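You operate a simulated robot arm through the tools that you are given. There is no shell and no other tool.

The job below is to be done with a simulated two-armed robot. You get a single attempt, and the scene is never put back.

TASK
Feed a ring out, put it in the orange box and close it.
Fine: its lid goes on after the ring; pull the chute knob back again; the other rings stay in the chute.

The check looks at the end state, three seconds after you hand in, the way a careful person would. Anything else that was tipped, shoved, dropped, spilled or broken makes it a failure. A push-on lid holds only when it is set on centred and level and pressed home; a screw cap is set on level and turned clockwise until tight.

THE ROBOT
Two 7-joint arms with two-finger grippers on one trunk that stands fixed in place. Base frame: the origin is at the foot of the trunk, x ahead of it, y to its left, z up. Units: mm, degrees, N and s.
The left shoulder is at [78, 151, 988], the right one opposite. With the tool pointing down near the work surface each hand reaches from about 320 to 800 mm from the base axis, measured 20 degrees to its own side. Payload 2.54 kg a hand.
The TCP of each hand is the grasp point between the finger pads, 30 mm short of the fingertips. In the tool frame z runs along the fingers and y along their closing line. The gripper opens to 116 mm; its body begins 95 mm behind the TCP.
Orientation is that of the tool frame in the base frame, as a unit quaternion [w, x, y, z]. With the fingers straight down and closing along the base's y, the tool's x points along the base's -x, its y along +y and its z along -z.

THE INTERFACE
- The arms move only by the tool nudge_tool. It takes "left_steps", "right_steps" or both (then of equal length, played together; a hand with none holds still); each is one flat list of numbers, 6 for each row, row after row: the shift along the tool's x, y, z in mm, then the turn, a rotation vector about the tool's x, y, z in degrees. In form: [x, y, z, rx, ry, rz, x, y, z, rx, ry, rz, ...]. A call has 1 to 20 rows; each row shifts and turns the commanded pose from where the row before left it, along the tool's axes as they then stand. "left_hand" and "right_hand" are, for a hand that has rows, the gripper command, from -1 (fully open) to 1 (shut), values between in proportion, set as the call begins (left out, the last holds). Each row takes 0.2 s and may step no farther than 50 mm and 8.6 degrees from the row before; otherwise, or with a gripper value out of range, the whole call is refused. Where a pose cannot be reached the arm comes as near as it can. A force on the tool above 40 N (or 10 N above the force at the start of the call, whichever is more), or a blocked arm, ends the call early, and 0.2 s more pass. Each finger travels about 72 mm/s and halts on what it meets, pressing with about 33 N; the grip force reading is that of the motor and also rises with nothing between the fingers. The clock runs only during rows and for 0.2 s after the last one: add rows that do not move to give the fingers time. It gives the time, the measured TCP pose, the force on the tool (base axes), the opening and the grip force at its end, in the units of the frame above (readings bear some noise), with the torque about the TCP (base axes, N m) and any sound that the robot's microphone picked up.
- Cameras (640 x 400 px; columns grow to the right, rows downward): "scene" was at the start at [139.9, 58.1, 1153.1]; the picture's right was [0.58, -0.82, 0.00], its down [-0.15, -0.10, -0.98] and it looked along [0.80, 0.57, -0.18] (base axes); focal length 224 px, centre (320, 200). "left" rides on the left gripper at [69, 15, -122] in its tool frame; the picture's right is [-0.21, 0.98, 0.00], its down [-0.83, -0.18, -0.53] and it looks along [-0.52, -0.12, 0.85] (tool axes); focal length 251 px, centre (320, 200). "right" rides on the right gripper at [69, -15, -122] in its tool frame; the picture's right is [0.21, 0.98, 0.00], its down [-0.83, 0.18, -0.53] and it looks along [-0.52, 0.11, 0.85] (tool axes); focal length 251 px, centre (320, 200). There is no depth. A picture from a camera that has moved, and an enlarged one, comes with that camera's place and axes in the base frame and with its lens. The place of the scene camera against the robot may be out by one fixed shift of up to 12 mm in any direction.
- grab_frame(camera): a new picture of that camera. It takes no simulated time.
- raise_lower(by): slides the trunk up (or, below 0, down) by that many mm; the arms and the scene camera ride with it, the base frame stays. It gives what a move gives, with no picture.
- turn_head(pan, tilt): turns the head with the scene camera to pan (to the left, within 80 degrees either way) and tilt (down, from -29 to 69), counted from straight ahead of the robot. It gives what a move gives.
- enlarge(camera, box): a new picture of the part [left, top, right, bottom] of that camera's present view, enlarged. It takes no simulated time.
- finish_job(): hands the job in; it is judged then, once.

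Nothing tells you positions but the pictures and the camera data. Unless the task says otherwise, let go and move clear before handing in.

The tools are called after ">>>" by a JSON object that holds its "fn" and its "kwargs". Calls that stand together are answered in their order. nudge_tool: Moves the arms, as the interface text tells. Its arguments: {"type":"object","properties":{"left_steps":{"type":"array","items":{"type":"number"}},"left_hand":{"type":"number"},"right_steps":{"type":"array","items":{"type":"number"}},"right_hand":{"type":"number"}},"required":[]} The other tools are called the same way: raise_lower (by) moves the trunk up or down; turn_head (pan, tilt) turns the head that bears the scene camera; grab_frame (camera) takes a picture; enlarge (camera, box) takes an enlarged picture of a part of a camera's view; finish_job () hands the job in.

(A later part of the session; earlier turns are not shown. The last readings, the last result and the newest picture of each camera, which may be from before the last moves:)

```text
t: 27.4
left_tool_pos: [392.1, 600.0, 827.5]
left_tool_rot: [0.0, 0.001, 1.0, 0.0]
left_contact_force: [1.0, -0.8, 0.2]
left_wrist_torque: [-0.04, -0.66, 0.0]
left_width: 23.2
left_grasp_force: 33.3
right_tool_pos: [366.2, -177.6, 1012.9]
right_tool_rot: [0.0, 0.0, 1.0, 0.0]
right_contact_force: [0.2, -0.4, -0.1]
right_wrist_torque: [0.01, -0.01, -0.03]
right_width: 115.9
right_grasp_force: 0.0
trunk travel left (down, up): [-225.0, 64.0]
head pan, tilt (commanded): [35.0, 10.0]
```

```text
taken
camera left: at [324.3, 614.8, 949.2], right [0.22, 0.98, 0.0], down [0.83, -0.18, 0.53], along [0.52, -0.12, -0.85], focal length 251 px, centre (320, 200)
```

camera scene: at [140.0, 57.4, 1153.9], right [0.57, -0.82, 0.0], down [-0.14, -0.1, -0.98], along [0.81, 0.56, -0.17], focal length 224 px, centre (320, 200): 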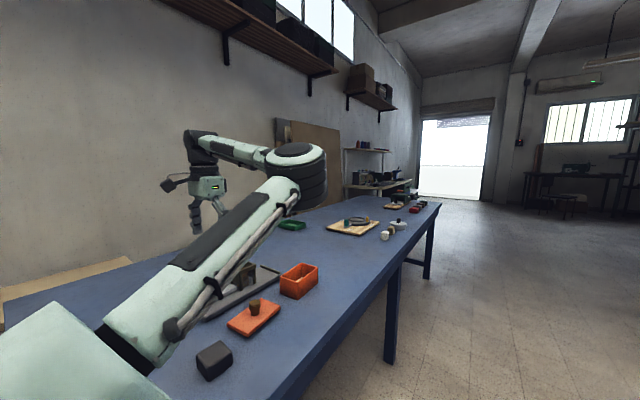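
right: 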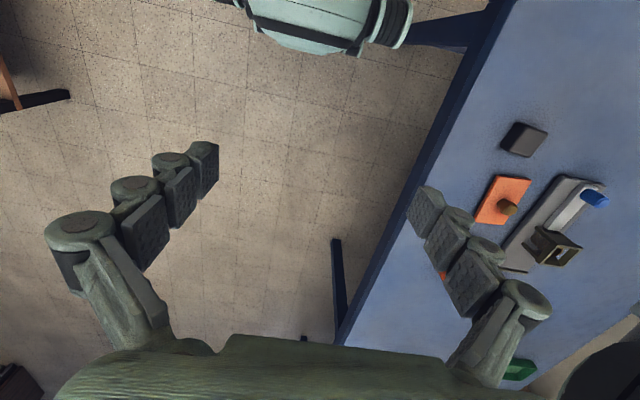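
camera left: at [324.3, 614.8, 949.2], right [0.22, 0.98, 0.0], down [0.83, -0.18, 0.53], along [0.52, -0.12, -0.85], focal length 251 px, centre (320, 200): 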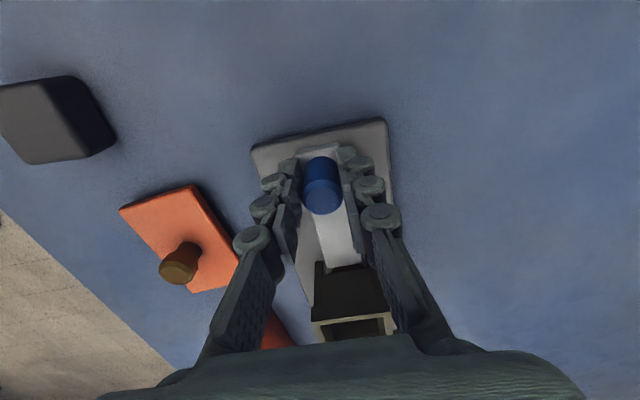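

Slide is back to within 1 mm of its start. I give a last 1 mm pull, release, rise and view the chute and ring.

>>> {"fn": "nudge_tool", "kwargs": {"left_steps": [1, 0, 0, 0, 0, 0, 0, 0, 0, 0, 0, 0]}}

>>> {"fn": "nudge_tool", "kwargs": {"left_steps": [0, 0, 0, 0, 0, 0, 0, 0, 0, 0, 0, 0, 0, 0, 0, 0, 0, 0], "left_hand": -0.2}}

>>> {"fn": "nudge_tool", "kwargs": {"left_steps": [0, 0, -10, 0, 0, 0, 0, 0, -25, 0, 0, 0, 0, 0, -30, 0, 0, 0, 0, 0, -30, 0, 0, 0, -30, 0, -20, 0, 0, 0, -40, 0, 0, 0, 0, 0, -40, 0, 0, 0, 0, 0, -40, 0, 0, 0, 0, 0, 0, 0, 0, 0, 0, 0, 0, 0, 0, 0, 0, 0]}}

>>> {"fn": "grab_frame", "kwargs": {"camera": "left"}}

>>> {"fn": "enlarge", "kwargs": {"camera": "left", "box": [240, 0, 400, 100]}}

>>> {"fn": "enlarge", "kwargs": {"camera": "left", "box": [250, 95, 410, 195]}}

```text
t: 28.0
left_tool_pos: [390.5, 599.1, 827.9]
left_tool_rot: [-0.001, 0.001, 1.0, 0.0]
left_contact_force: [0.5, -1.9, 0.4]
left_wrist_torque: [-0.09, -0.44, -0.1]
left_width: 23.5
left_grasp_force: 33.1
right_tool_pos: [367.4, -177.7, 1014.5]
right_tool_rot: [0.0, 0.0, 1.0, 0.0]
right_contact_force: [0.6, -0.3, -0.4]
right_wrist_torque: [0.02, -0.01, 0.0]
right_width: 116.2
right_grasp_force: 0.1
trunk travel left (down, up): [-225.0, 64.0]
head pan, tilt (commanded): [35.0, 10.0]
```

```text
t: 28.8
left_tool_pos: [391.5, 599.6, 828.8]
left_tool_rot: [0.0, 0.0, 1.0, 0.001]
left_contact_force: [-0.7, -0.6, 0.0]
left_wrist_torque: [0.02, 0.02, 0.03]
left_width: 69.7
left_grasp_force: 0.0
right_tool_pos: [366.6, -179.7, 1012.3]
right_tool_rot: [0.0, 0.001, 1.0, 0.0]
right_contact_force: [-0.6, -0.2, 0.6]
right_wrist_torque: [0.01, -0.03, -0.01]
right_width: 116.0
right_grasp_force: 0.1
trunk travel left (down, up): [-225.0, 64.0]
head pan, tilt (commanded): [35.0, 10.0]
```

```text
t: 31.0
left_tool_pos: [540.6, 598.9, 940.5]
left_tool_rot: [0.001, 0.001, 1.0, 0.001]
left_contact_force: [1.1, -0.5, 0.0]
left_wrist_torque: [0.0, -0.03, 0.03]
left_width: 69.6
left_grasp_force: 0.0
right_tool_pos: [366.5, -178.4, 1013.7]
right_tool_rot: [0.0, 0.0, 1.0, 0.001]
right_contact_force: [0.3, 0.3, -0.5]
right_wrist_torque: [-0.04, -0.02, 0.01]
right_width: 116.1
right_grasp_force: 0.0
trunk travel left (down, up): [-225.0, 64.0]
head pan, tilt (commanded): [35.0, 10.0]
```

```text
taken
camera left: at [472.7, 614.4, 1063.0], right [0.22, 0.98, 0.0], down [0.83, -0.18, 0.53], along [0.52, -0.11, -0.85], focal length 251 px, centre (320, 200)
```

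left: 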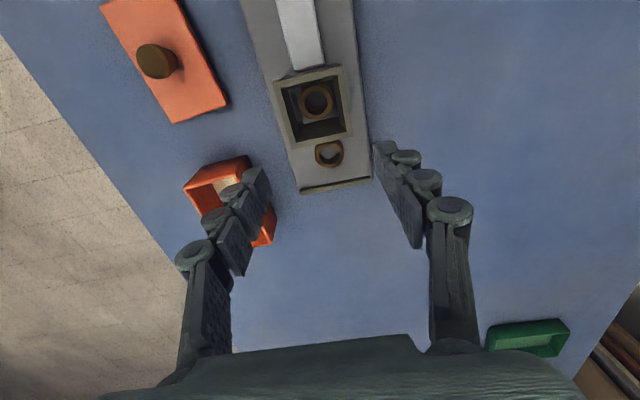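

```text
4.00 times, centred on (320, 50) of left
camera zoom: at [472.7, 614.4, 1063.0], right [0.22, 0.98, 0.0], down [0.83, -0.18, 0.53], along [0.52, -0.11, -0.85], focal length 1006 px, centre (320, 800)
```

zoom: 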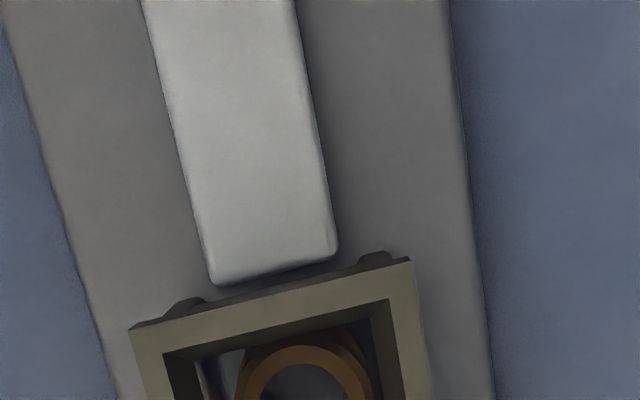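

```text
4.00 times, centred on (330, 145) of left
camera zoom: at [472.7, 614.4, 1063.0], right [0.22, 0.98, 0.0], down [0.83, -0.18, 0.53], along [0.52, -0.11, -0.85], focal length 1006 px, centre (280, 420)
```

zoom: 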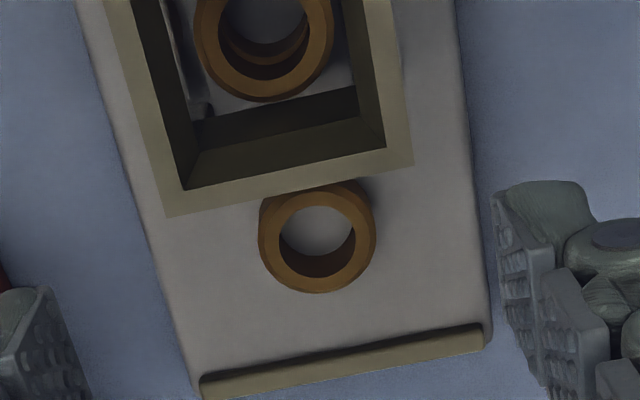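

Slide fully back, remaining rings are in the chute, and the fed ring is at about (579,601.5) on the tray. I move above the ring and lower partially to check alignment.

>>> {"fn": "nudge_tool", "kwargs": {"left_steps": [-19, 1, 0, 0, 0, 0, -19, 0, 10, 0, 0, 0, 0, 0, 25, 0, 0, 0, 0, 0, 25, 0, 0, 0, 0, 0, 20, 0, 0, 0, 0, 0, 0, 0, 0, 0, 0, 0, 0, 0, 0, 0]}}

>>> {"fn": "grab_frame", "kwargs": {"camera": "left"}}

>>> {"fn": "enlarge", "kwargs": {"camera": "left", "box": [220, 90, 420, 215]}}

```text
t: 32.6
left_tool_pos: [579.4, 602.0, 862.1]
left_tool_rot: [0.0, 0.001, 1.0, 0.001]
left_contact_force: [0.0, -0.3, -0.5]
left_wrist_torque: [-0.02, -0.03, -0.01]
left_width: 69.5
left_grasp_force: 0.1
right_tool_pos: [368.6, -178.1, 1014.4]
right_tool_rot: [0.0, 0.0, 1.0, 0.001]
right_contact_force: [-0.4, 0.5, -0.6]
right_wrist_torque: [-0.02, 0.01, 0.01]
right_width: 115.6
right_grasp_force: 0.0
trunk travel left (down, up): [-225.0, 64.0]
head pan, tilt (commanded): [35.0, 10.0]
```

```text
taken
camera left: at [512.0, 616.9, 984.1], right [0.22, 0.98, 0.0], down [0.83, -0.18, 0.53], along [0.52, -0.11, -0.85], focal length 251 px, centre (320, 200)
```

left: 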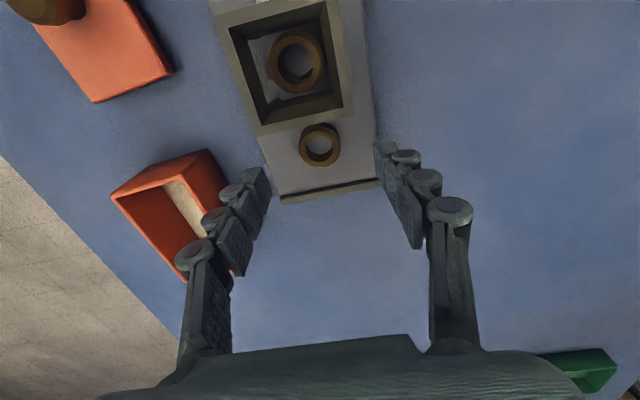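

```text
3.20 times, centred on (320, 152) of left
camera zoom: at [512.0, 616.9, 984.1], right [0.22, 0.98, 0.0], down [0.83, -0.18, 0.53], along [0.52, -0.11, -0.85], focal length 805 px, centre (320, 352)
```

zoom: 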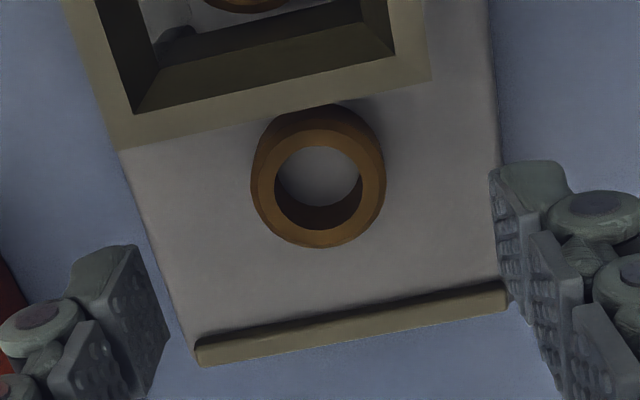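

The ring is centred under the TCP. I descend so the tips are about 5 mm above the tray, then close on the ring.

>>> {"fn": "nudge_tool", "kwargs": {"left_steps": [0, 0, 15, 0, 0, 0, 0, 0, 15, 0, 0, 0, 0, 0, 12, 0, 0, 0, 0, 0, 6, 0, 0, 0, 0, 0, 0, 0, 0, 0]}}

>>> {"fn": "enlarge", "kwargs": {"camera": "left", "box": [200, 90, 440, 240]}}

```text
t: 33.8
left_tool_pos: [579.6, 600.6, 815.8]
left_tool_rot: [0.001, 0.001, 1.0, 0.001]
left_contact_force: [0.3, -0.3, -0.1]
left_wrist_torque: [0.0, -0.01, -0.04]
left_width: 69.6
left_grasp_force: 0.0
right_tool_pos: [367.3, -178.7, 1012.8]
right_tool_rot: [0.0, 0.0, 1.0, 0.001]
right_contact_force: [-0.2, -0.8, 0.6]
right_wrist_torque: [-0.01, -0.01, 0.03]
right_width: 116.0
right_grasp_force: 0.0
trunk travel left (down, up): [-225.0, 64.0]
head pan, tilt (commanded): [35.0, 10.0]
```

```text
2.67 times, centred on (320, 165) of left
camera zoom: at [511.0, 615.5, 936.8], right [0.22, 0.98, 0.0], down [0.83, -0.18, 0.53], along [0.52, -0.11, -0.85], focal length 670 px, centre (320, 293)
```

zoom: 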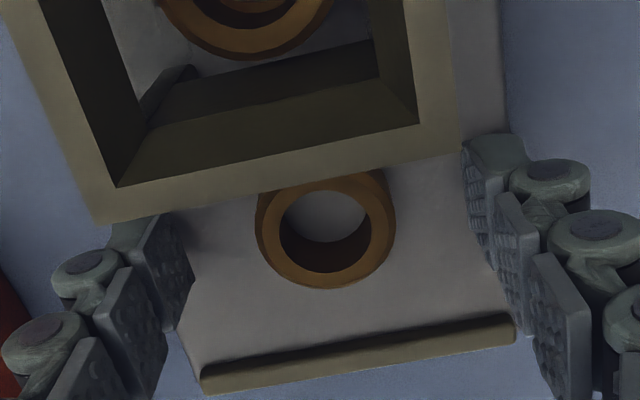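

The ring is centred within about 1 mm. I shift 1 mm, lower 2 mm and close.

>>> {"fn": "nudge_tool", "kwargs": {"left_steps": [0, 1, 2, 0, 0, 0, 0, 0, 0, 0, 0, 0]}}

>>> {"fn": "nudge_tool", "kwargs": {"left_steps": [0, 0, 0, 0, 0, 0, 0, 0, 0, 0, 0, 0, 0, 0, 0, 0, 0, 0, 0, 0, 0, 0, 0, 0], "left_hand": 0.7}}

>>> {"fn": "enlarge", "kwargs": {"camera": "left", "box": [200, 90, 440, 240]}}

```text
t: 34.4
left_tool_pos: [580.5, 602.6, 813.2]
left_tool_rot: [0.0, 0.001, 1.0, 0.001]
left_contact_force: [0.6, 0.4, -0.1]
left_wrist_torque: [0.0, 0.0, 0.01]
left_width: 69.7
left_grasp_force: 0.0
right_tool_pos: [367.0, -178.4, 1013.7]
right_tool_rot: [-0.001, 0.0, 1.0, 0.001]
right_contact_force: [-1.1, 0.4, 0.4]
right_wrist_torque: [0.0, 0.01, 0.0]
right_width: 115.8
right_grasp_force: 0.1
trunk travel left (down, up): [-225.0, 64.0]
head pan, tilt (commanded): [35.0, 10.0]
```

```text
t: 35.4
left_tool_pos: [579.6, 601.3, 813.5]
left_tool_rot: [0.0, 0.001, 1.0, 0.001]
left_contact_force: [0.1, 0.3, 0.0]
left_wrist_torque: [0.0, 0.0, 0.0]
left_width: 32.4
left_grasp_force: 32.8
right_tool_pos: [366.3, -180.3, 1013.7]
right_tool_rot: [-0.001, 0.0, 1.0, 0.001]
right_contact_force: [-0.5, 0.2, 0.0]
right_wrist_torque: [0.02, 0.01, -0.02]
right_width: 116.1
right_grasp_force: 0.1
trunk travel left (down, up): [-225.0, 64.0]
head pan, tilt (commanded): [35.0, 10.0]
```

```text
2.67 times, centred on (320, 165) of left
camera zoom: at [511.4, 616.7, 934.8], right [0.22, 0.98, 0.0], down [0.83, -0.18, 0.53], along [0.52, -0.11, -0.85], focal length 670 px, centre (320, 293)
```

zoom: 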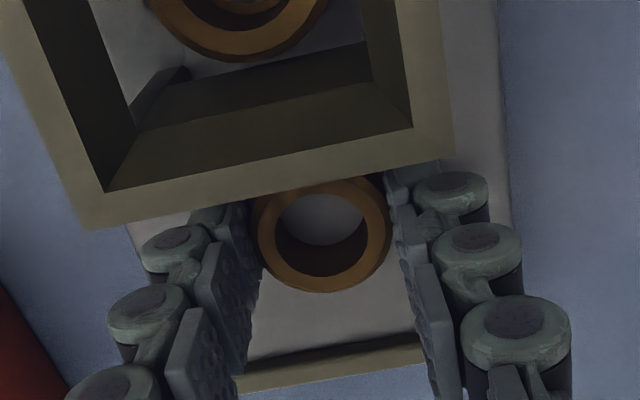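

The ring is held (32 mm). I lift straight up and check the hold.

>>> {"fn": "nudge_tool", "kwargs": {"left_steps": [0, 0, -8, 0, 0, 0, 0, 0, -20, 0, 0, 0, 0, 0, -25, 0, 0, 0, 0, 0, -30, 0, 0, 0, 0, 0, -30, 0, 0, 0, 0, 0, 0, 0, 0, 0]}}

>>> {"fn": "grab_frame", "kwargs": {"camera": "left"}}

```text
t: 36.8
left_tool_pos: [581.2, 601.3, 927.9]
left_tool_rot: [0.0, 0.001, 1.0, 0.0]
left_contact_force: [0.1, -0.2, -0.7]
left_wrist_torque: [0.02, -0.01, -0.01]
left_width: 32.2
left_grasp_force: 32.9
right_tool_pos: [367.3, -179.1, 1013.0]
right_tool_rot: [0.0, 0.0, 1.0, 0.0]
right_contact_force: [0.4, 1.0, 0.0]
right_wrist_torque: [0.02, 0.0, -0.04]
right_width: 116.1
right_grasp_force: 0.0
trunk travel left (down, up): [-225.0, 64.0]
head pan, tilt (commanded): [35.0, 10.0]
```

```text
taken
camera left: at [512.7, 616.9, 1049.6], right [0.22, 0.98, 0.0], down [0.83, -0.18, 0.53], along [0.52, -0.12, -0.85], focal length 251 px, centre (320, 200)
```

left: 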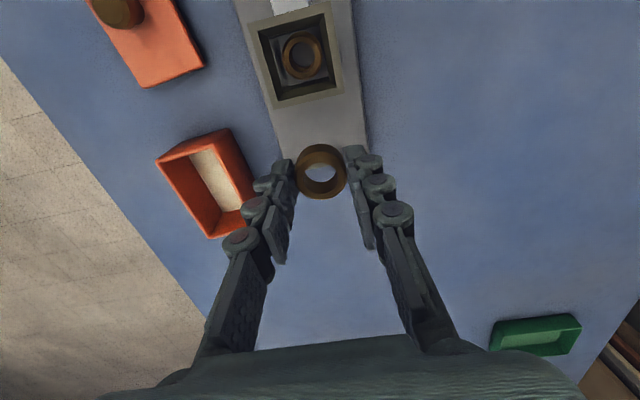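

The ring is held securely. I move above the box at height.

>>> {"fn": "nudge_tool", "kwargs": {"left_steps": [-8, -22, 0, 0, 0, 0, -8, -22, 0, 0, 0, 0, -8, -22, 0, 0, 0, 0, -8, -22, 0, 0, 0, 0, -8, -22, 0, 0, 0, 0, -8, -23, 0, 0, 0, 0, 0, 0, 0, 0, 0, 0, 0, 0, 0, 0, 0, 0]}}

>>> {"fn": "nudge_tool", "kwargs": {"left_steps": [0, 0, 0, 0, 0, 8, 0, 0, 0, 0, 0, 8, 0, 0, 0, 0, 0, 8, 0, 0, 0, 0, 0, 8, 0, 0, 0, 0, 0, 8, 0, 0, 0, 0, 0, 0]}}

>>> {"fn": "grab_frame", "kwargs": {"camera": "left"}}

>>> {"fn": "grab_frame", "kwargs": {"camera": "scene"}}

```text
t: 38.6
left_tool_pos: [627.2, 467.8, 927.0]
left_tool_rot: [0.001, 0.001, 1.0, 0.0]
left_contact_force: [0.2, -0.1, 0.1]
left_wrist_torque: [0.0, 0.0, 0.02]
left_width: 32.4
left_grasp_force: 33.0
right_tool_pos: [366.1, -178.2, 1013.9]
right_tool_rot: [0.001, 0.0, 1.0, 0.0]
right_contact_force: [-0.5, 0.5, -0.3]
right_wrist_torque: [0.01, 0.0, 0.0]
right_width: 115.9
right_grasp_force: 0.0
trunk travel left (down, up): [-225.0, 64.0]
head pan, tilt (commanded): [35.0, 10.0]
```

```text
t: 40.0
left_tool_pos: [627.6, 467.6, 927.3]
left_tool_rot: [0.001, 0.344, 0.939, 0.0]
left_contact_force: [0.5, -0.4, -0.2]
left_wrist_torque: [0.01, 0.01, 0.0]
left_width: 32.3
left_grasp_force: 32.6
right_tool_pos: [367.5, -179.8, 1013.7]
right_tool_rot: [0.0, 0.0, 1.0, 0.001]
right_contact_force: [-0.2, -0.1, 0.6]
right_wrist_torque: [-0.03, 0.0, -0.02]
right_width: 116.1
right_grasp_force: 0.1
trunk travel left (down, up): [-225.0, 64.0]
head pan, tilt (commanded): [35.0, 10.0]
```

```text
taken
camera left: at [584.3, 523.5, 1048.9], right [0.79, 0.61, 0.0], down [0.51, -0.67, 0.53], along [0.32, -0.42, -0.85], focal length 251 px, centre (320, 200)
```

left: 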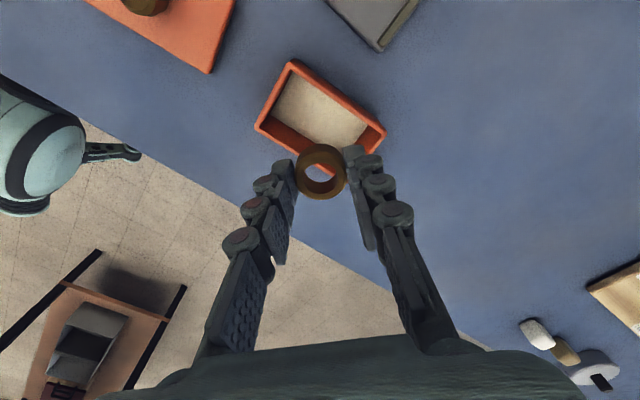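

```text
taken
camera scene: at [140.2, 57.6, 1153.8], right [0.57, -0.82, 0.0], down [-0.14, -0.1, -0.98], along [0.81, 0.56, -0.17], focal length 224 px, centre (320, 200)
```

scene: 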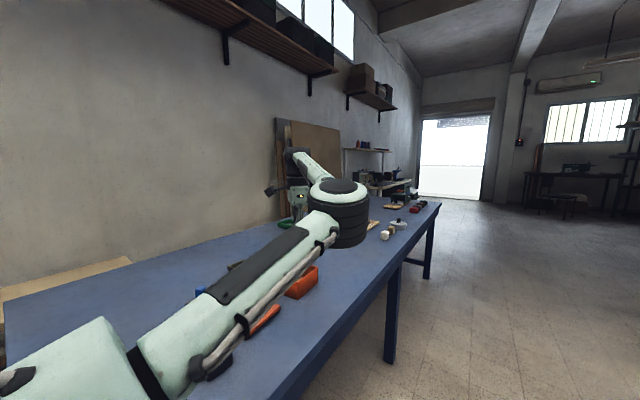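

Rotation tracks well. I'll finish rotating so that the fingers close along the box's long axis.

>>> {"fn": "nudge_tool", "kwargs": {"left_steps": [0, 0, 0, 0, 0, 7.5, 0, 0, 0, 0, 0, 7.5, 0, 0, 0, 0, 0, 7.5, 0, 0, 0, 0, 0, 7.5, 0, 0, 0, 0, 0, 7.5, 0, 0, 0, 0, 0, 8, 0, 0, 0, 0, 0, 0, 0, 0, 0, 0, 0, 0]}}

>>> {"fn": "grab_frame", "kwargs": {"camera": "left"}}

>>> {"fn": "enlarge", "kwargs": {"camera": "left", "box": [200, 60, 440, 210]}}

```text
t: 41.8
left_tool_pos: [625.9, 467.6, 928.0]
left_tool_rot: [-0.001, 0.68, 0.733, 0.001]
left_contact_force: [-0.7, 0.4, -0.6]
left_wrist_torque: [-0.01, 0.01, 0.02]
left_width: 32.4
left_grasp_force: 33.3
right_tool_pos: [367.1, -179.4, 1014.0]
right_tool_rot: [-0.001, 0.0, 1.0, 0.001]
right_contact_force: [0.1, -0.3, 0.0]
right_wrist_torque: [0.05, 0.03, 0.02]
right_width: 115.7
right_grasp_force: 0.0
trunk travel left (down, up): [-225.0, 64.0]
head pan, tilt (commanded): [35.0, 10.0]
```

```text
taken
camera left: at [636.7, 537.1, 1048.5], right [0.99, -0.14, 0.0], down [-0.12, -0.84, 0.53], along [-0.07, -0.53, -0.85], focal length 251 px, centre (320, 200)
```

left: 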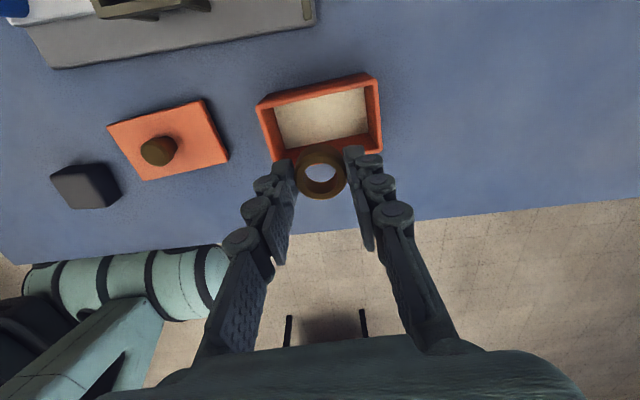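

```text
2.67 times, centred on (320, 135) of left
camera zoom: at [636.7, 537.1, 1048.5], right [0.99, -0.14, 0.0], down [-0.12, -0.84, 0.53], along [-0.07, -0.53, -0.85], focal length 670 px, centre (320, 373)
```

zoom: 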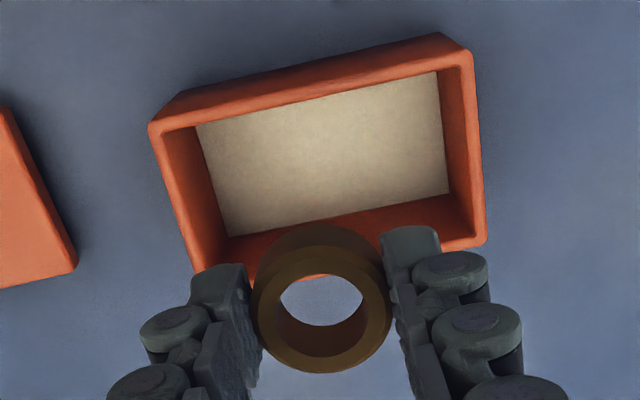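

The ring hangs aligned with the box's long axis; the box centre is about (629,468) with the rim at about 811. I lower it toward the box opening.

>>> {"fn": "nudge_tool", "kwargs": {"left_steps": [0, 1.5, 20, 0, 0, 0, 0, 0, 25, 0, 0, 0, 0, 0, 20, 0, 0, 0, 0, 0, 10, 0, 0, 0, 0, 0, 0, 0, 0, 0, 0, 0, 0, 0, 0, 0]}}

>>> {"fn": "grab_frame", "kwargs": {"camera": "left"}}

>>> {"fn": "enlarge", "kwargs": {"camera": "left", "box": [200, 90, 440, 240]}}

```text
t: 43.2
left_tool_pos: [626.0, 467.0, 852.1]
left_tool_rot: [-0.001, 0.679, 0.734, 0.0]
left_contact_force: [0.1, 0.2, 0.5]
left_wrist_torque: [0.01, 0.02, -0.01]
left_width: 32.4
left_grasp_force: 32.7
right_tool_pos: [366.7, -178.6, 1014.0]
right_tool_rot: [0.0, 0.0, 1.0, 0.0]
right_contact_force: [-0.2, 0.1, -0.4]
right_wrist_torque: [-0.01, 0.0, 0.01]
right_width: 116.2
right_grasp_force: 0.0
trunk travel left (down, up): [-225.0, 64.0]
head pan, tilt (commanded): [35.0, 10.0]
```

```text
taken
camera left: at [636.7, 537.3, 973.2], right [0.99, -0.14, 0.0], down [-0.12, -0.84, 0.53], along [-0.07, -0.53, -0.85], focal length 251 px, centre (320, 200)
```

left: 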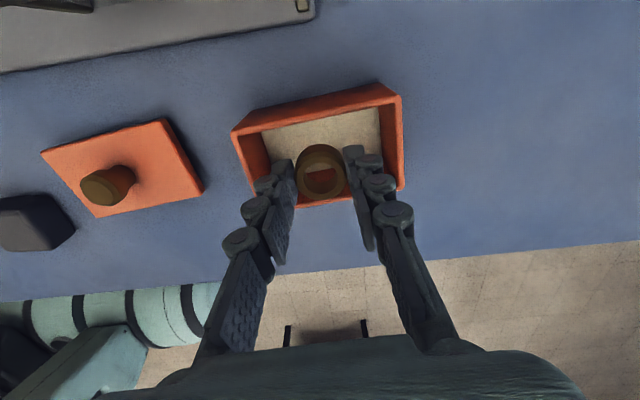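

```text
2.67 times, centred on (320, 165) of left
camera zoom: at [636.7, 537.3, 973.2], right [0.99, -0.14, 0.0], down [-0.12, -0.84, 0.53], along [-0.07, -0.53, -0.85], focal length 670 px, centre (320, 293)
```

zoom: 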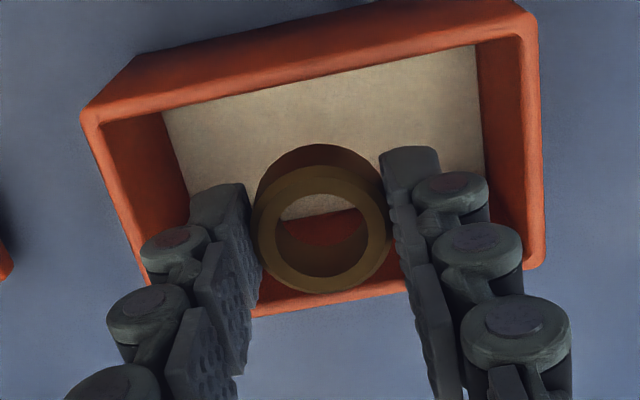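

The box centre is about 2 mm further along x; I correct and lower the ring to just above the floor pad.

>>> {"fn": "nudge_tool", "kwargs": {"left_steps": [0.5, 2, 10, 0, 0, 0, 0, 0, 15, 0, 0, 0, 0, 0, 12, 0, 0, 0, 0, 0, 4, 0, 0, 0, 0, 0, 0, 0, 0, 0]}}

>>> {"fn": "enlarge", "kwargs": {"camera": "left", "box": [180, 70, 460, 245]}}

```text
t: 44.4
left_tool_pos: [630.3, 469.4, 810.9]
left_tool_rot: [-0.001, 0.679, 0.734, 0.0]
left_contact_force: [1.0, -0.3, 0.8]
left_wrist_torque: [0.02, -0.01, 0.02]
left_width: 32.1
left_grasp_force: 33.1
right_tool_pos: [366.7, -178.5, 1013.3]
right_tool_rot: [0.0, 0.001, 1.0, 0.001]
right_contact_force: [0.3, 1.2, -1.0]
right_wrist_torque: [-0.01, 0.02, 0.02]
right_width: 115.9
right_grasp_force: 0.0
trunk travel left (down, up): [-225.0, 64.0]
head pan, tilt (commanded): [35.0, 10.0]
```

```text
2.29 times, centred on (320, 158) of left
camera zoom: at [640.8, 538.3, 931.9], right [0.99, -0.14, 0.0], down [-0.12, -0.84, 0.53], along [-0.07, -0.53, -0.85], focal length 575 px, centre (320, 297)
```

zoom: 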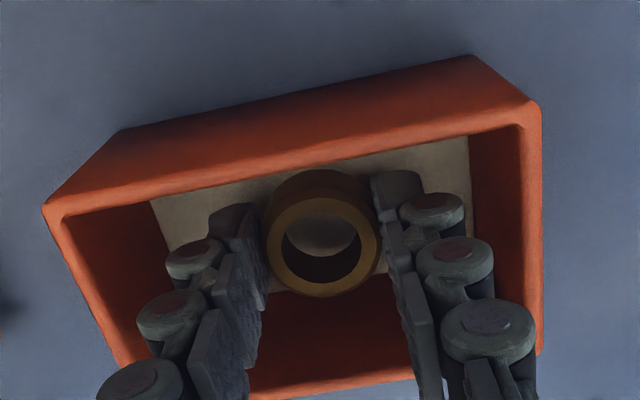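

The ring is inside the box with clear space around the fingers. I lower a few more millimetres, watching for contact.

>>> {"fn": "nudge_tool", "kwargs": {"left_steps": [0, 0, 2, 0, 0, 0, 0, 0, 2, 0, 0, 0, 0, 0, 1, 0, 0, 0, 0, 0, 0, 0, 0, 0]}}

>>> {"fn": "enlarge", "kwargs": {"camera": "left", "box": [180, 70, 460, 245]}}

```text
t: 45.4
left_tool_pos: [629.1, 467.6, 804.4]
left_tool_rot: [0.0, 0.68, 0.733, 0.0]
left_contact_force: [0.8, -0.6, -0.3]
left_wrist_torque: [0.01, 0.03, 0.04]
left_width: 32.2
left_grasp_force: 33.1
right_tool_pos: [366.6, -179.0, 1013.4]
right_tool_rot: [0.0, 0.0, 1.0, 0.001]
right_contact_force: [0.2, -0.7, -0.4]
right_wrist_torque: [-0.03, -0.02, 0.02]
right_width: 116.1
right_grasp_force: 0.1
trunk travel left (down, up): [-225.0, 64.0]
head pan, tilt (commanded): [35.0, 10.0]
```

```text
2.29 times, centred on (320, 158) of left
camera zoom: at [640.8, 538.0, 926.4], right [0.99, -0.14, 0.0], down [-0.12, -0.84, 0.53], along [-0.07, -0.53, -0.85], focal length 575 px, centre (320, 297)
```

zoom: 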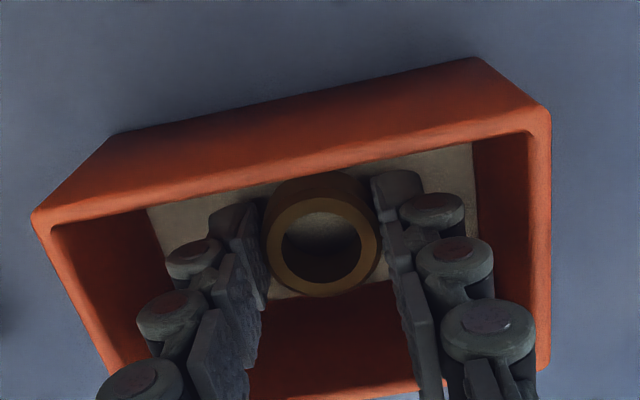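

No contact yet, but the ring's base is within a few millimetres of the floor. I open the fingers slightly (to about 42 mm) and lift straight out.

>>> {"fn": "nudge_tool", "kwargs": {"left_steps": [0, 0, 1, 0, 0, 0, 0, 0, 0, 0, 0, 0, 0, 0, 0, 0, 0, 0], "left_hand": 0.28}}

>>> {"fn": "enlarge", "kwargs": {"camera": "left", "box": [180, 70, 460, 245]}}

```text
t: 46.2
left_tool_pos: [631.0, 467.7, 804.2]
left_tool_rot: [0.0, 0.68, 0.734, 0.001]
left_contact_force: [-1.0, 0.1, -0.8]
left_wrist_torque: [0.02, -0.01, 0.01]
left_width: 41.7
left_grasp_force: 0.0
right_tool_pos: [366.5, -178.8, 1012.6]
right_tool_rot: [0.0, -0.001, 1.0, 0.001]
right_contact_force: [0.4, 0.6, 0.0]
right_wrist_torque: [-0.01, 0.0, 0.0]
right_width: 115.9
right_grasp_force: 0.0
trunk travel left (down, up): [-225.0, 64.0]
head pan, tilt (commanded): [35.0, 10.0]
```

```text
2.29 times, centred on (320, 158) of left
camera zoom: at [640.8, 537.8, 925.6], right [0.99, -0.14, 0.0], down [-0.12, -0.84, 0.53], along [-0.07, -0.53, -0.85], focal length 575 px, centre (320, 297)
```

zoom: 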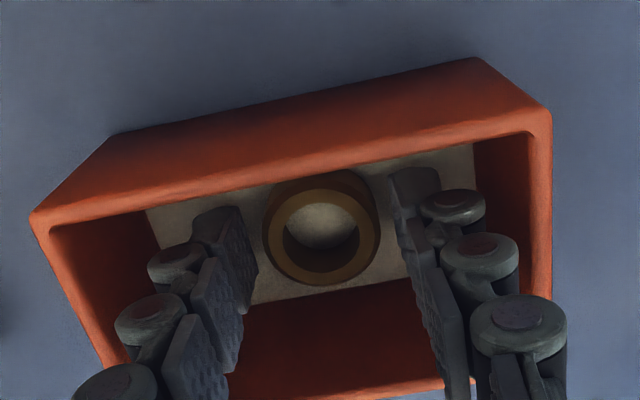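

The ring lies flat in the box and is released. I lift straight out and look.

>>> {"fn": "nudge_tool", "kwargs": {"left_steps": [0, 0, -6, 0, 0, 0, 0, 0, -14, 0, 0, 0, 0, 0, -20, 0, 0, 0, 0, 0, -25, 0, 0, 0, 0, 0, -30, 0, 0, 0, 0, 0, -30, 0, 0, 0, 0, 0, 0, 0, 0, 0, 0, 0, 0, 0, 0, 0]}}

>>> {"fn": "grab_frame", "kwargs": {"camera": "left"}}

>>> {"fn": "enlarge", "kwargs": {"camera": "left", "box": [210, 60, 410, 185]}}

>>> {"fn": "enlarge", "kwargs": {"camera": "left", "box": [60, 60, 260, 185]}}

```text
t: 48.0
left_tool_pos: [631.3, 469.6, 930.2]
left_tool_rot: [0.0, 0.679, 0.734, 0.0]
left_contact_force: [0.2, 0.5, 0.8]
left_wrist_torque: [-0.01, 0.02, 0.02]
left_width: 41.9
left_grasp_force: 0.1
right_tool_pos: [365.8, -178.0, 1014.4]
right_tool_rot: [0.0, -0.001, 1.0, 0.001]
right_contact_force: [0.3, -0.1, 0.1]
right_wrist_torque: [0.02, 0.01, 0.0]
right_width: 115.9
right_grasp_force: 0.0
trunk travel left (down, up): [-225.0, 64.0]
head pan, tilt (commanded): [35.0, 10.0]
```

```text
taken
camera left: at [643.0, 538.4, 1051.5], right [0.99, -0.14, 0.0], down [-0.12, -0.84, 0.53], along [-0.07, -0.53, -0.85], focal length 251 px, centre (320, 200)
```

left: 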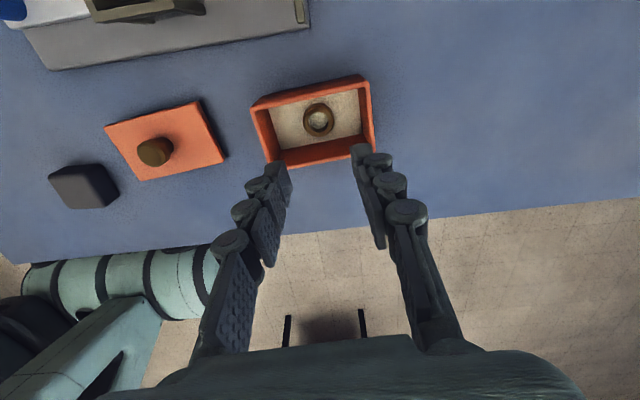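

```text
3.20 times, centred on (310, 122) of left
camera zoom: at [643.0, 538.4, 1051.5], right [0.99, -0.14, 0.0], down [-0.12, -0.84, 0.53], along [-0.07, -0.53, -0.85], focal length 805 px, centre (352, 448)
```

zoom: 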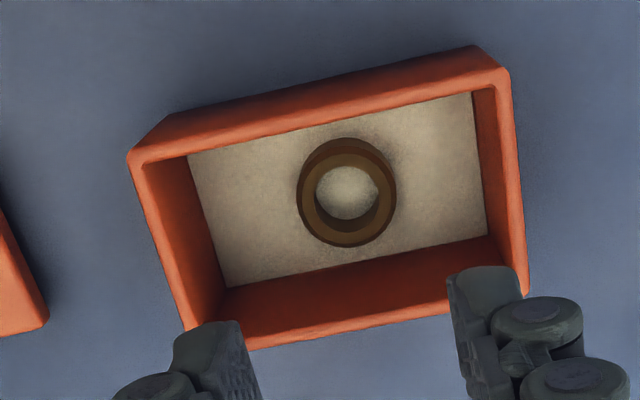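

```text
3.20 times, centred on (160, 122) of left
camera zoom: at [643.0, 538.4, 1051.5], right [0.99, -0.14, 0.0], down [-0.12, -0.84, 0.53], along [-0.07, -0.53, -0.85], focal length 805 px, centre (832, 448)
```

zoom: 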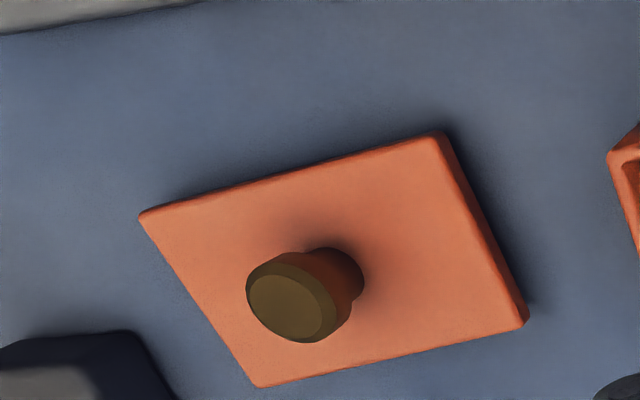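

The ring is in the box, roughly centred. I now move over to the lid knob (about 456,465), keeping the hand orientation aligned with the lid's long axis.

>>> {"fn": "nudge_tool", "kwargs": {"left_steps": [1.5, -29, 0, 0, 0, 0, 1.5, -29, 0, 0, 0, 0, 1.5, -29, 0, 0, 0, 0, 1.5, -29, 0, 0, 0, 0, 1.5, -29, 0, 0, 0, 0, 1.9, -29.8, 0, 0, 0, -0.9, 0, 0, 0, 0, 0, 0, 0, 0, 0, 0, 0, 0, 0, 0, 0, 0, 0, 0], "left_hand": -0.2}}

>>> {"fn": "grab_frame", "kwargs": {"camera": "left"}}

>>> {"fn": "enlarge", "kwargs": {"camera": "left", "box": [220, 60, 420, 185]}}

>>> {"fn": "grab_frame", "kwargs": {"camera": "scene"}}

```text
t: 50.0
left_tool_pos: [455.9, 465.5, 931.4]
left_tool_rot: [-0.001, 0.673, 0.739, 0.0]
left_contact_force: [-0.6, -0.5, -0.2]
left_wrist_torque: [-0.01, -0.01, -0.01]
left_width: 69.7
left_grasp_force: 0.0
right_tool_pos: [366.3, -179.3, 1013.6]
right_tool_rot: [0.0, 0.0, 1.0, 0.001]
right_contact_force: [0.0, 0.8, 0.3]
right_wrist_torque: [0.01, -0.01, 0.02]
right_width: 115.9
right_grasp_force: 0.1
trunk travel left (down, up): [-225.0, 64.0]
head pan, tilt (commanded): [35.0, 10.0]
```

```text
taken
camera left: at [464.9, 535.1, 1053.3], right [0.99, -0.12, 0.0], down [-0.1, -0.84, 0.53], along [-0.07, -0.53, -0.85], focal length 251 px, centre (320, 200)
```

left: 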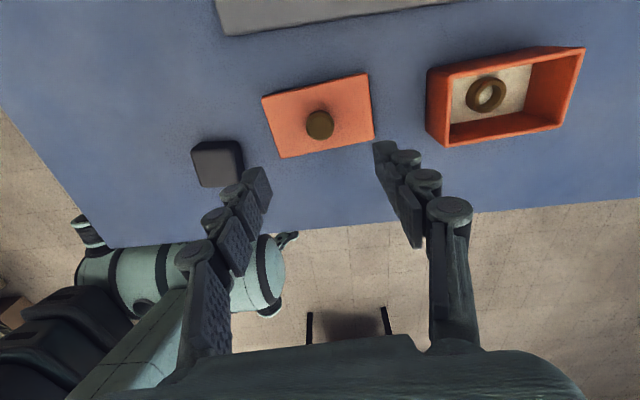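

```text
3.20 times, centred on (320, 122) of left
camera zoom: at [464.9, 535.1, 1053.3], right [0.99, -0.12, 0.0], down [-0.1, -0.84, 0.53], along [-0.07, -0.53, -0.85], focal length 805 px, centre (320, 448)
```

zoom: 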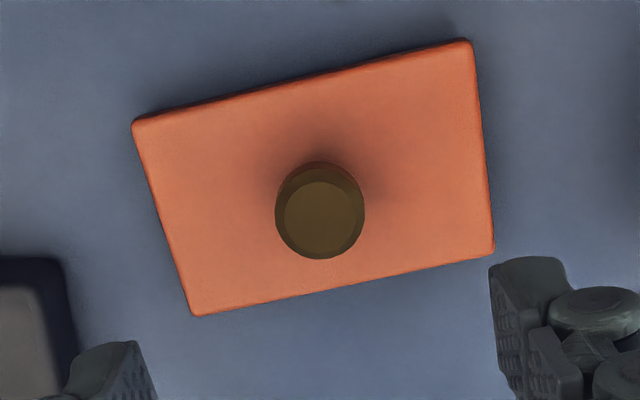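

```text
taken
camera scene: at [140.1, 57.6, 1153.8], right [0.57, -0.82, 0.0], down [-0.14, -0.1, -0.98], along [0.81, 0.56, -0.17], focal length 224 px, centre (320, 200)
```

scene: 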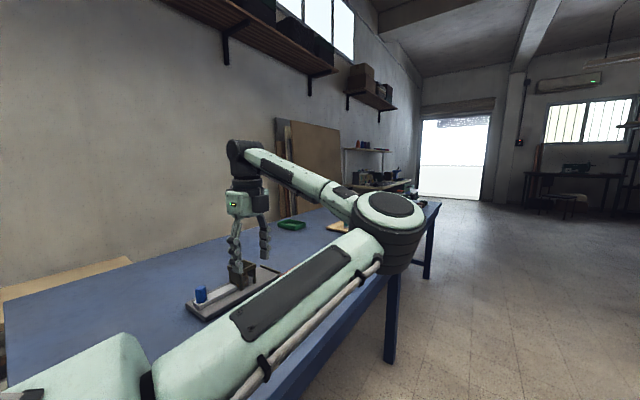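

The TCP is centred over the lid knob and the fingers line up with the lid's long axis (lid yaw about 5.4°). I descend part-way and check.

>>> {"fn": "nudge_tool", "kwargs": {"left_steps": [0, 0, 25, 0, 0, 0, 0, 0, 25, 0, 0, 0, 0, 0, 25, 0, 0, 0, 0, 0, 15, 0, 0, 0, 0, 0, 0, 0, 0, 0, 0, 0, 0, 0, 0, 0]}}

>>> {"fn": "enlarge", "kwargs": {"camera": "left", "box": [180, 70, 460, 245]}}

```text
t: 51.4
left_tool_pos: [456.9, 464.1, 841.1]
left_tool_rot: [0.0, 0.674, 0.739, 0.001]
left_contact_force: [-0.1, -1.0, -0.8]
left_wrist_torque: [0.03, -0.03, 0.03]
left_width: 69.6
left_grasp_force: 0.0
right_tool_pos: [367.4, -179.9, 1013.2]
right_tool_rot: [0.0, 0.0, 1.0, 0.001]
right_contact_force: [-0.2, 0.1, 0.4]
right_wrist_torque: [0.03, -0.01, 0.03]
right_width: 116.1
right_grasp_force: 0.0
trunk travel left (down, up): [-225.0, 64.0]
head pan, tilt (commanded): [35.0, 10.0]
```

```text
2.29 times, centred on (320, 158) of left
camera zoom: at [466.4, 533.7, 962.2], right [0.99, -0.12, 0.0], down [-0.1, -0.84, 0.53], along [-0.07, -0.53, -0.85], focal length 575 px, centre (320, 297)
```

zoom: 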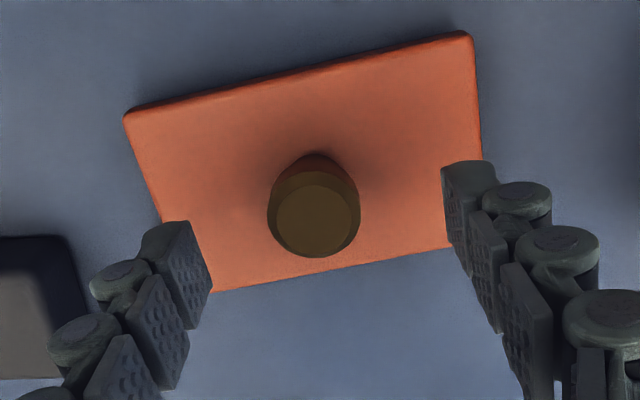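

Knob is about 2 mm to the image's left; I correct that and descend to grip height.

>>> {"fn": "nudge_tool", "kwargs": {"left_steps": [0, -1.8, 10, 0, 0, 0, 0, 0, 10, 0, 0, 0, 0, 0, 6, 0, 0, 0, 0, 0, 0, 0, 0, 0, 0, 0, 0, 0, 0, 0]}}

>>> {"fn": "enlarge", "kwargs": {"camera": "left", "box": [180, 70, 460, 245]}}

```text
t: 52.6
left_tool_pos: [454.8, 464.5, 814.1]
left_tool_rot: [-0.001, 0.674, 0.739, 0.001]
left_contact_force: [-0.4, -0.4, -0.1]
left_wrist_torque: [-0.01, 0.0, 0.04]
left_width: 69.3
left_grasp_force: 0.0
right_tool_pos: [367.4, -180.1, 1014.0]
right_tool_rot: [0.001, 0.0, 1.0, 0.0]
right_contact_force: [0.1, -0.3, -0.2]
right_wrist_torque: [0.02, 0.02, 0.01]
right_width: 116.1
right_grasp_force: 0.1
trunk travel left (down, up): [-225.0, 64.0]
head pan, tilt (commanded): [35.0, 10.0]
```

```text
2.29 times, centred on (320, 158) of left
camera zoom: at [463.7, 533.6, 935.0], right [0.99, -0.12, 0.0], down [-0.1, -0.84, 0.53], along [-0.07, -0.53, -0.85], focal length 575 px, centre (320, 297)
```

zoom: 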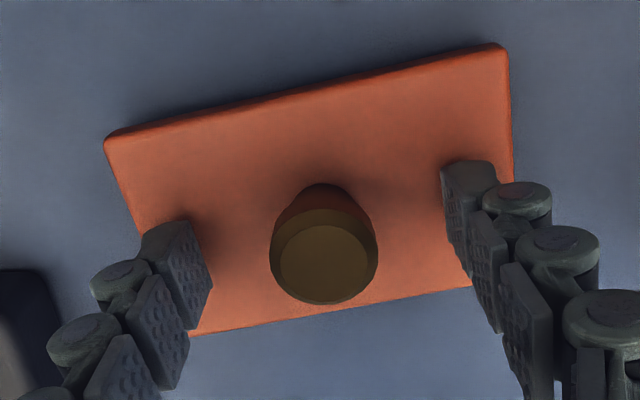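

Centred within about 1 mm at grip height (tips a few mm above the lid plate). I close on the knob.

>>> {"fn": "nudge_tool", "kwargs": {"left_steps": [-0.8, 0.4, 0, 0, 0, 0, 0, 0, 0, 0, 0, 0]}}

>>> {"fn": "nudge_tool", "kwargs": {"left_steps": [0, 0, 0, 0, 0, 0, 0, 0, 0, 0, 0, 0, 0, 0, 0, 0, 0, 0, 0, 0, 0, 0, 0, 0], "left_hand": 1}}

>>> {"fn": "enlarge", "kwargs": {"camera": "left", "box": [180, 70, 460, 245]}}

```text
t: 53.2
left_tool_pos: [454.6, 463.0, 814.2]
left_tool_rot: [-0.001, 0.674, 0.739, 0.001]
left_contact_force: [-1.2, 0.5, -0.7]
left_wrist_torque: [-0.03, 0.04, -0.01]
left_width: 69.6
left_grasp_force: 0.0
right_tool_pos: [367.8, -179.6, 1013.4]
right_tool_rot: [0.0, 0.0, 1.0, 0.001]
right_contact_force: [-1.3, 0.5, -0.1]
right_wrist_torque: [-0.02, 0.0, -0.01]
right_width: 116.2
right_grasp_force: 0.1
trunk travel left (down, up): [-225.0, 64.0]
head pan, tilt (commanded): [35.0, 10.0]
```

```text
t: 54.2
left_tool_pos: [454.5, 464.2, 813.4]
left_tool_rot: [-0.001, 0.673, 0.739, 0.001]
left_contact_force: [-0.4, -0.4, 0.4]
left_wrist_torque: [-0.02, 0.01, 0.02]
left_width: 24.2
left_grasp_force: 33.2
right_tool_pos: [367.0, -178.8, 1014.7]
right_tool_rot: [-0.001, 0.0, 1.0, 0.001]
right_contact_force: [0.1, -0.1, 0.8]
right_wrist_torque: [0.02, 0.0, 0.01]
right_width: 115.9
right_grasp_force: 0.0
trunk travel left (down, up): [-225.0, 64.0]
head pan, tilt (commanded): [35.0, 10.0]
```

```text
2.29 times, centred on (320, 158) of left
camera zoom: at [463.9, 533.2, 935.8], right [0.99, -0.12, 0.0], down [-0.1, -0.84, 0.53], along [-0.07, -0.53, -0.85], focal length 575 px, centre (320, 297)
```

zoom: 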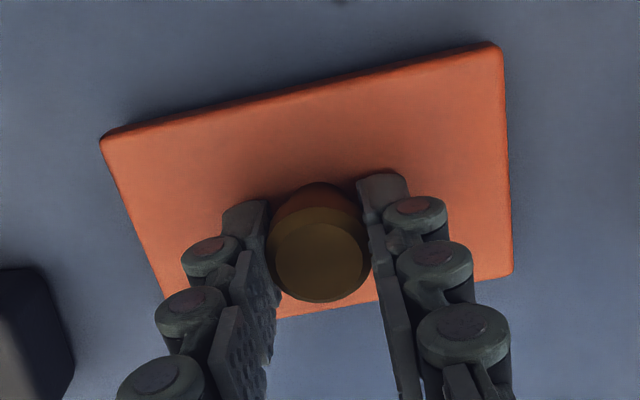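

Gripped (24 mm). I lift gently and check that the lid hangs level.

>>> {"fn": "nudge_tool", "kwargs": {"left_steps": [0, 0, -4, 0, 0, 0, 0, 0, -8, 0, 0, 0, 0, 0, -14, 0, 0, 0, 0, 0, -18, 0, 0, 0, 0, 0, -20, 0, 0, 0, 0, 0, -20, 0, 0, 0, 0, 0, -16, 0, 0, 0, 0, 0, 0, 0, 0, 0, 0, 0, 0, 0, 0, 0]}}

>>> {"fn": "grab_frame", "kwargs": {"camera": "left"}}

>>> {"fn": "enlarge", "kwargs": {"camera": "left", "box": [180, 70, 460, 245]}}

>>> {"fn": "grab_frame", "kwargs": {"camera": "scene"}}

```text
t: 56.2
left_tool_pos: [455.5, 462.4, 914.4]
left_tool_rot: [-0.001, 0.674, 0.739, 0.001]
left_contact_force: [0.1, 0.4, -0.4]
left_wrist_torque: [0.01, 0.0, 0.0]
left_width: 24.4
left_grasp_force: 32.9
right_tool_pos: [367.2, -179.1, 1014.0]
right_tool_rot: [0.0, -0.001, 1.0, 0.001]
right_contact_force: [-0.3, -0.2, 0.4]
right_wrist_torque: [0.03, -0.02, 0.02]
right_width: 115.9
right_grasp_force: 0.0
trunk travel left (down, up): [-225.0, 64.0]
head pan, tilt (commanded): [35.0, 10.0]
```

```text
taken
camera left: at [464.0, 532.0, 1035.3], right [0.99, -0.12, 0.0], down [-0.1, -0.84, 0.53], along [-0.07, -0.53, -0.85], focal length 251 px, centre (320, 200)
```

left: 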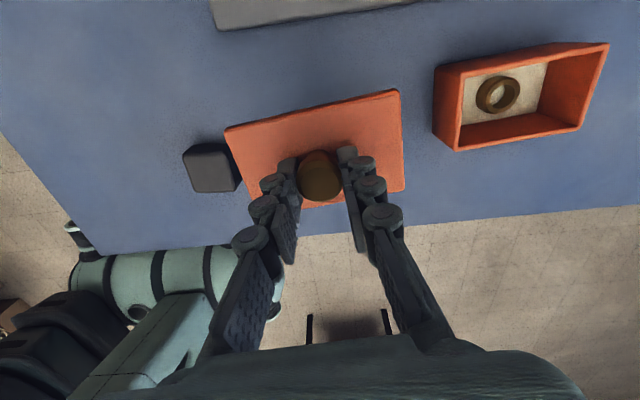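

```text
2.29 times, centred on (320, 158) of left
camera zoom: at [464.0, 532.0, 1035.3], right [0.99, -0.12, 0.0], down [-0.1, -0.84, 0.53], along [-0.07, -0.53, -0.85], focal length 575 px, centre (320, 297)
```

zoom: 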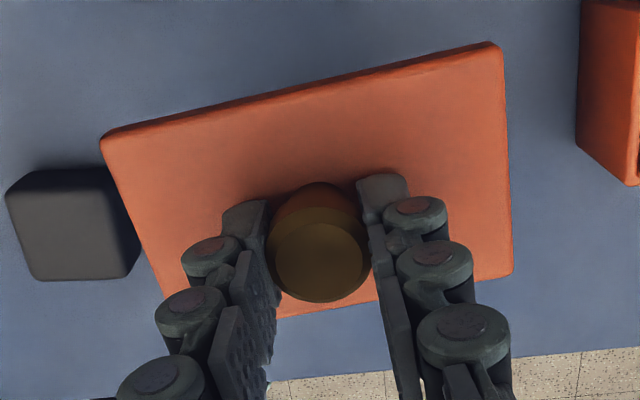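

```text
taken
camera scene: at [140.2, 57.7, 1153.8], right [0.57, -0.82, 0.0], down [-0.14, -0.1, -0.98], along [0.81, 0.56, -0.17], focal length 224 px, centre (320, 200)
```

scene: 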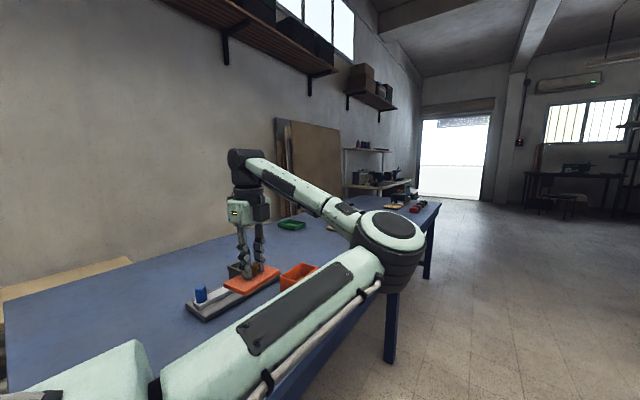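

The lid is held level and aligned with the hand. I'll look at it closely from the scene camera to understand its rim.

>>> {"fn": "enlarge", "kwargs": {"camera": "scene", "box": [190, 230, 350, 330]}}

>>> {"fn": "enlarge", "kwargs": {"camera": "left", "box": [420, 20, 640, 158]}}

```text
4.00 times, centred on (270, 280) of scene
camera zoom: at [140.2, 57.7, 1153.8], right [0.57, -0.82, 0.0], down [-0.14, -0.1, -0.98], along [0.81, 0.56, -0.17], focal length 896 px, centre (520, -120)
```

zoom: 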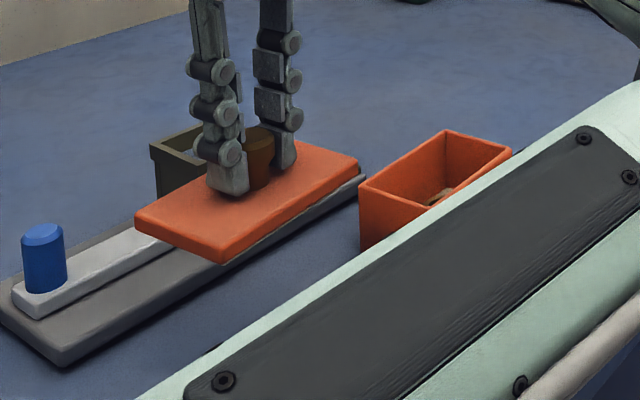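

```text
2.90 times, centred on (530, 89) of left
camera zoom: at [464.0, 532.0, 1035.3], right [0.99, -0.12, 0.0], down [-0.1, -0.84, 0.53], along [-0.07, -0.53, -0.85], focal length 729 px, centre (-289, 522)
```

zoom: 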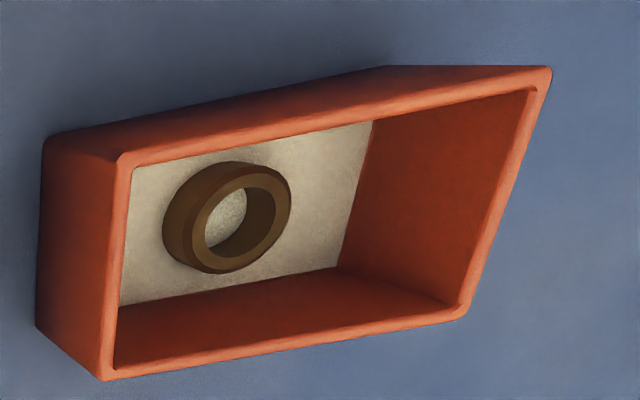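

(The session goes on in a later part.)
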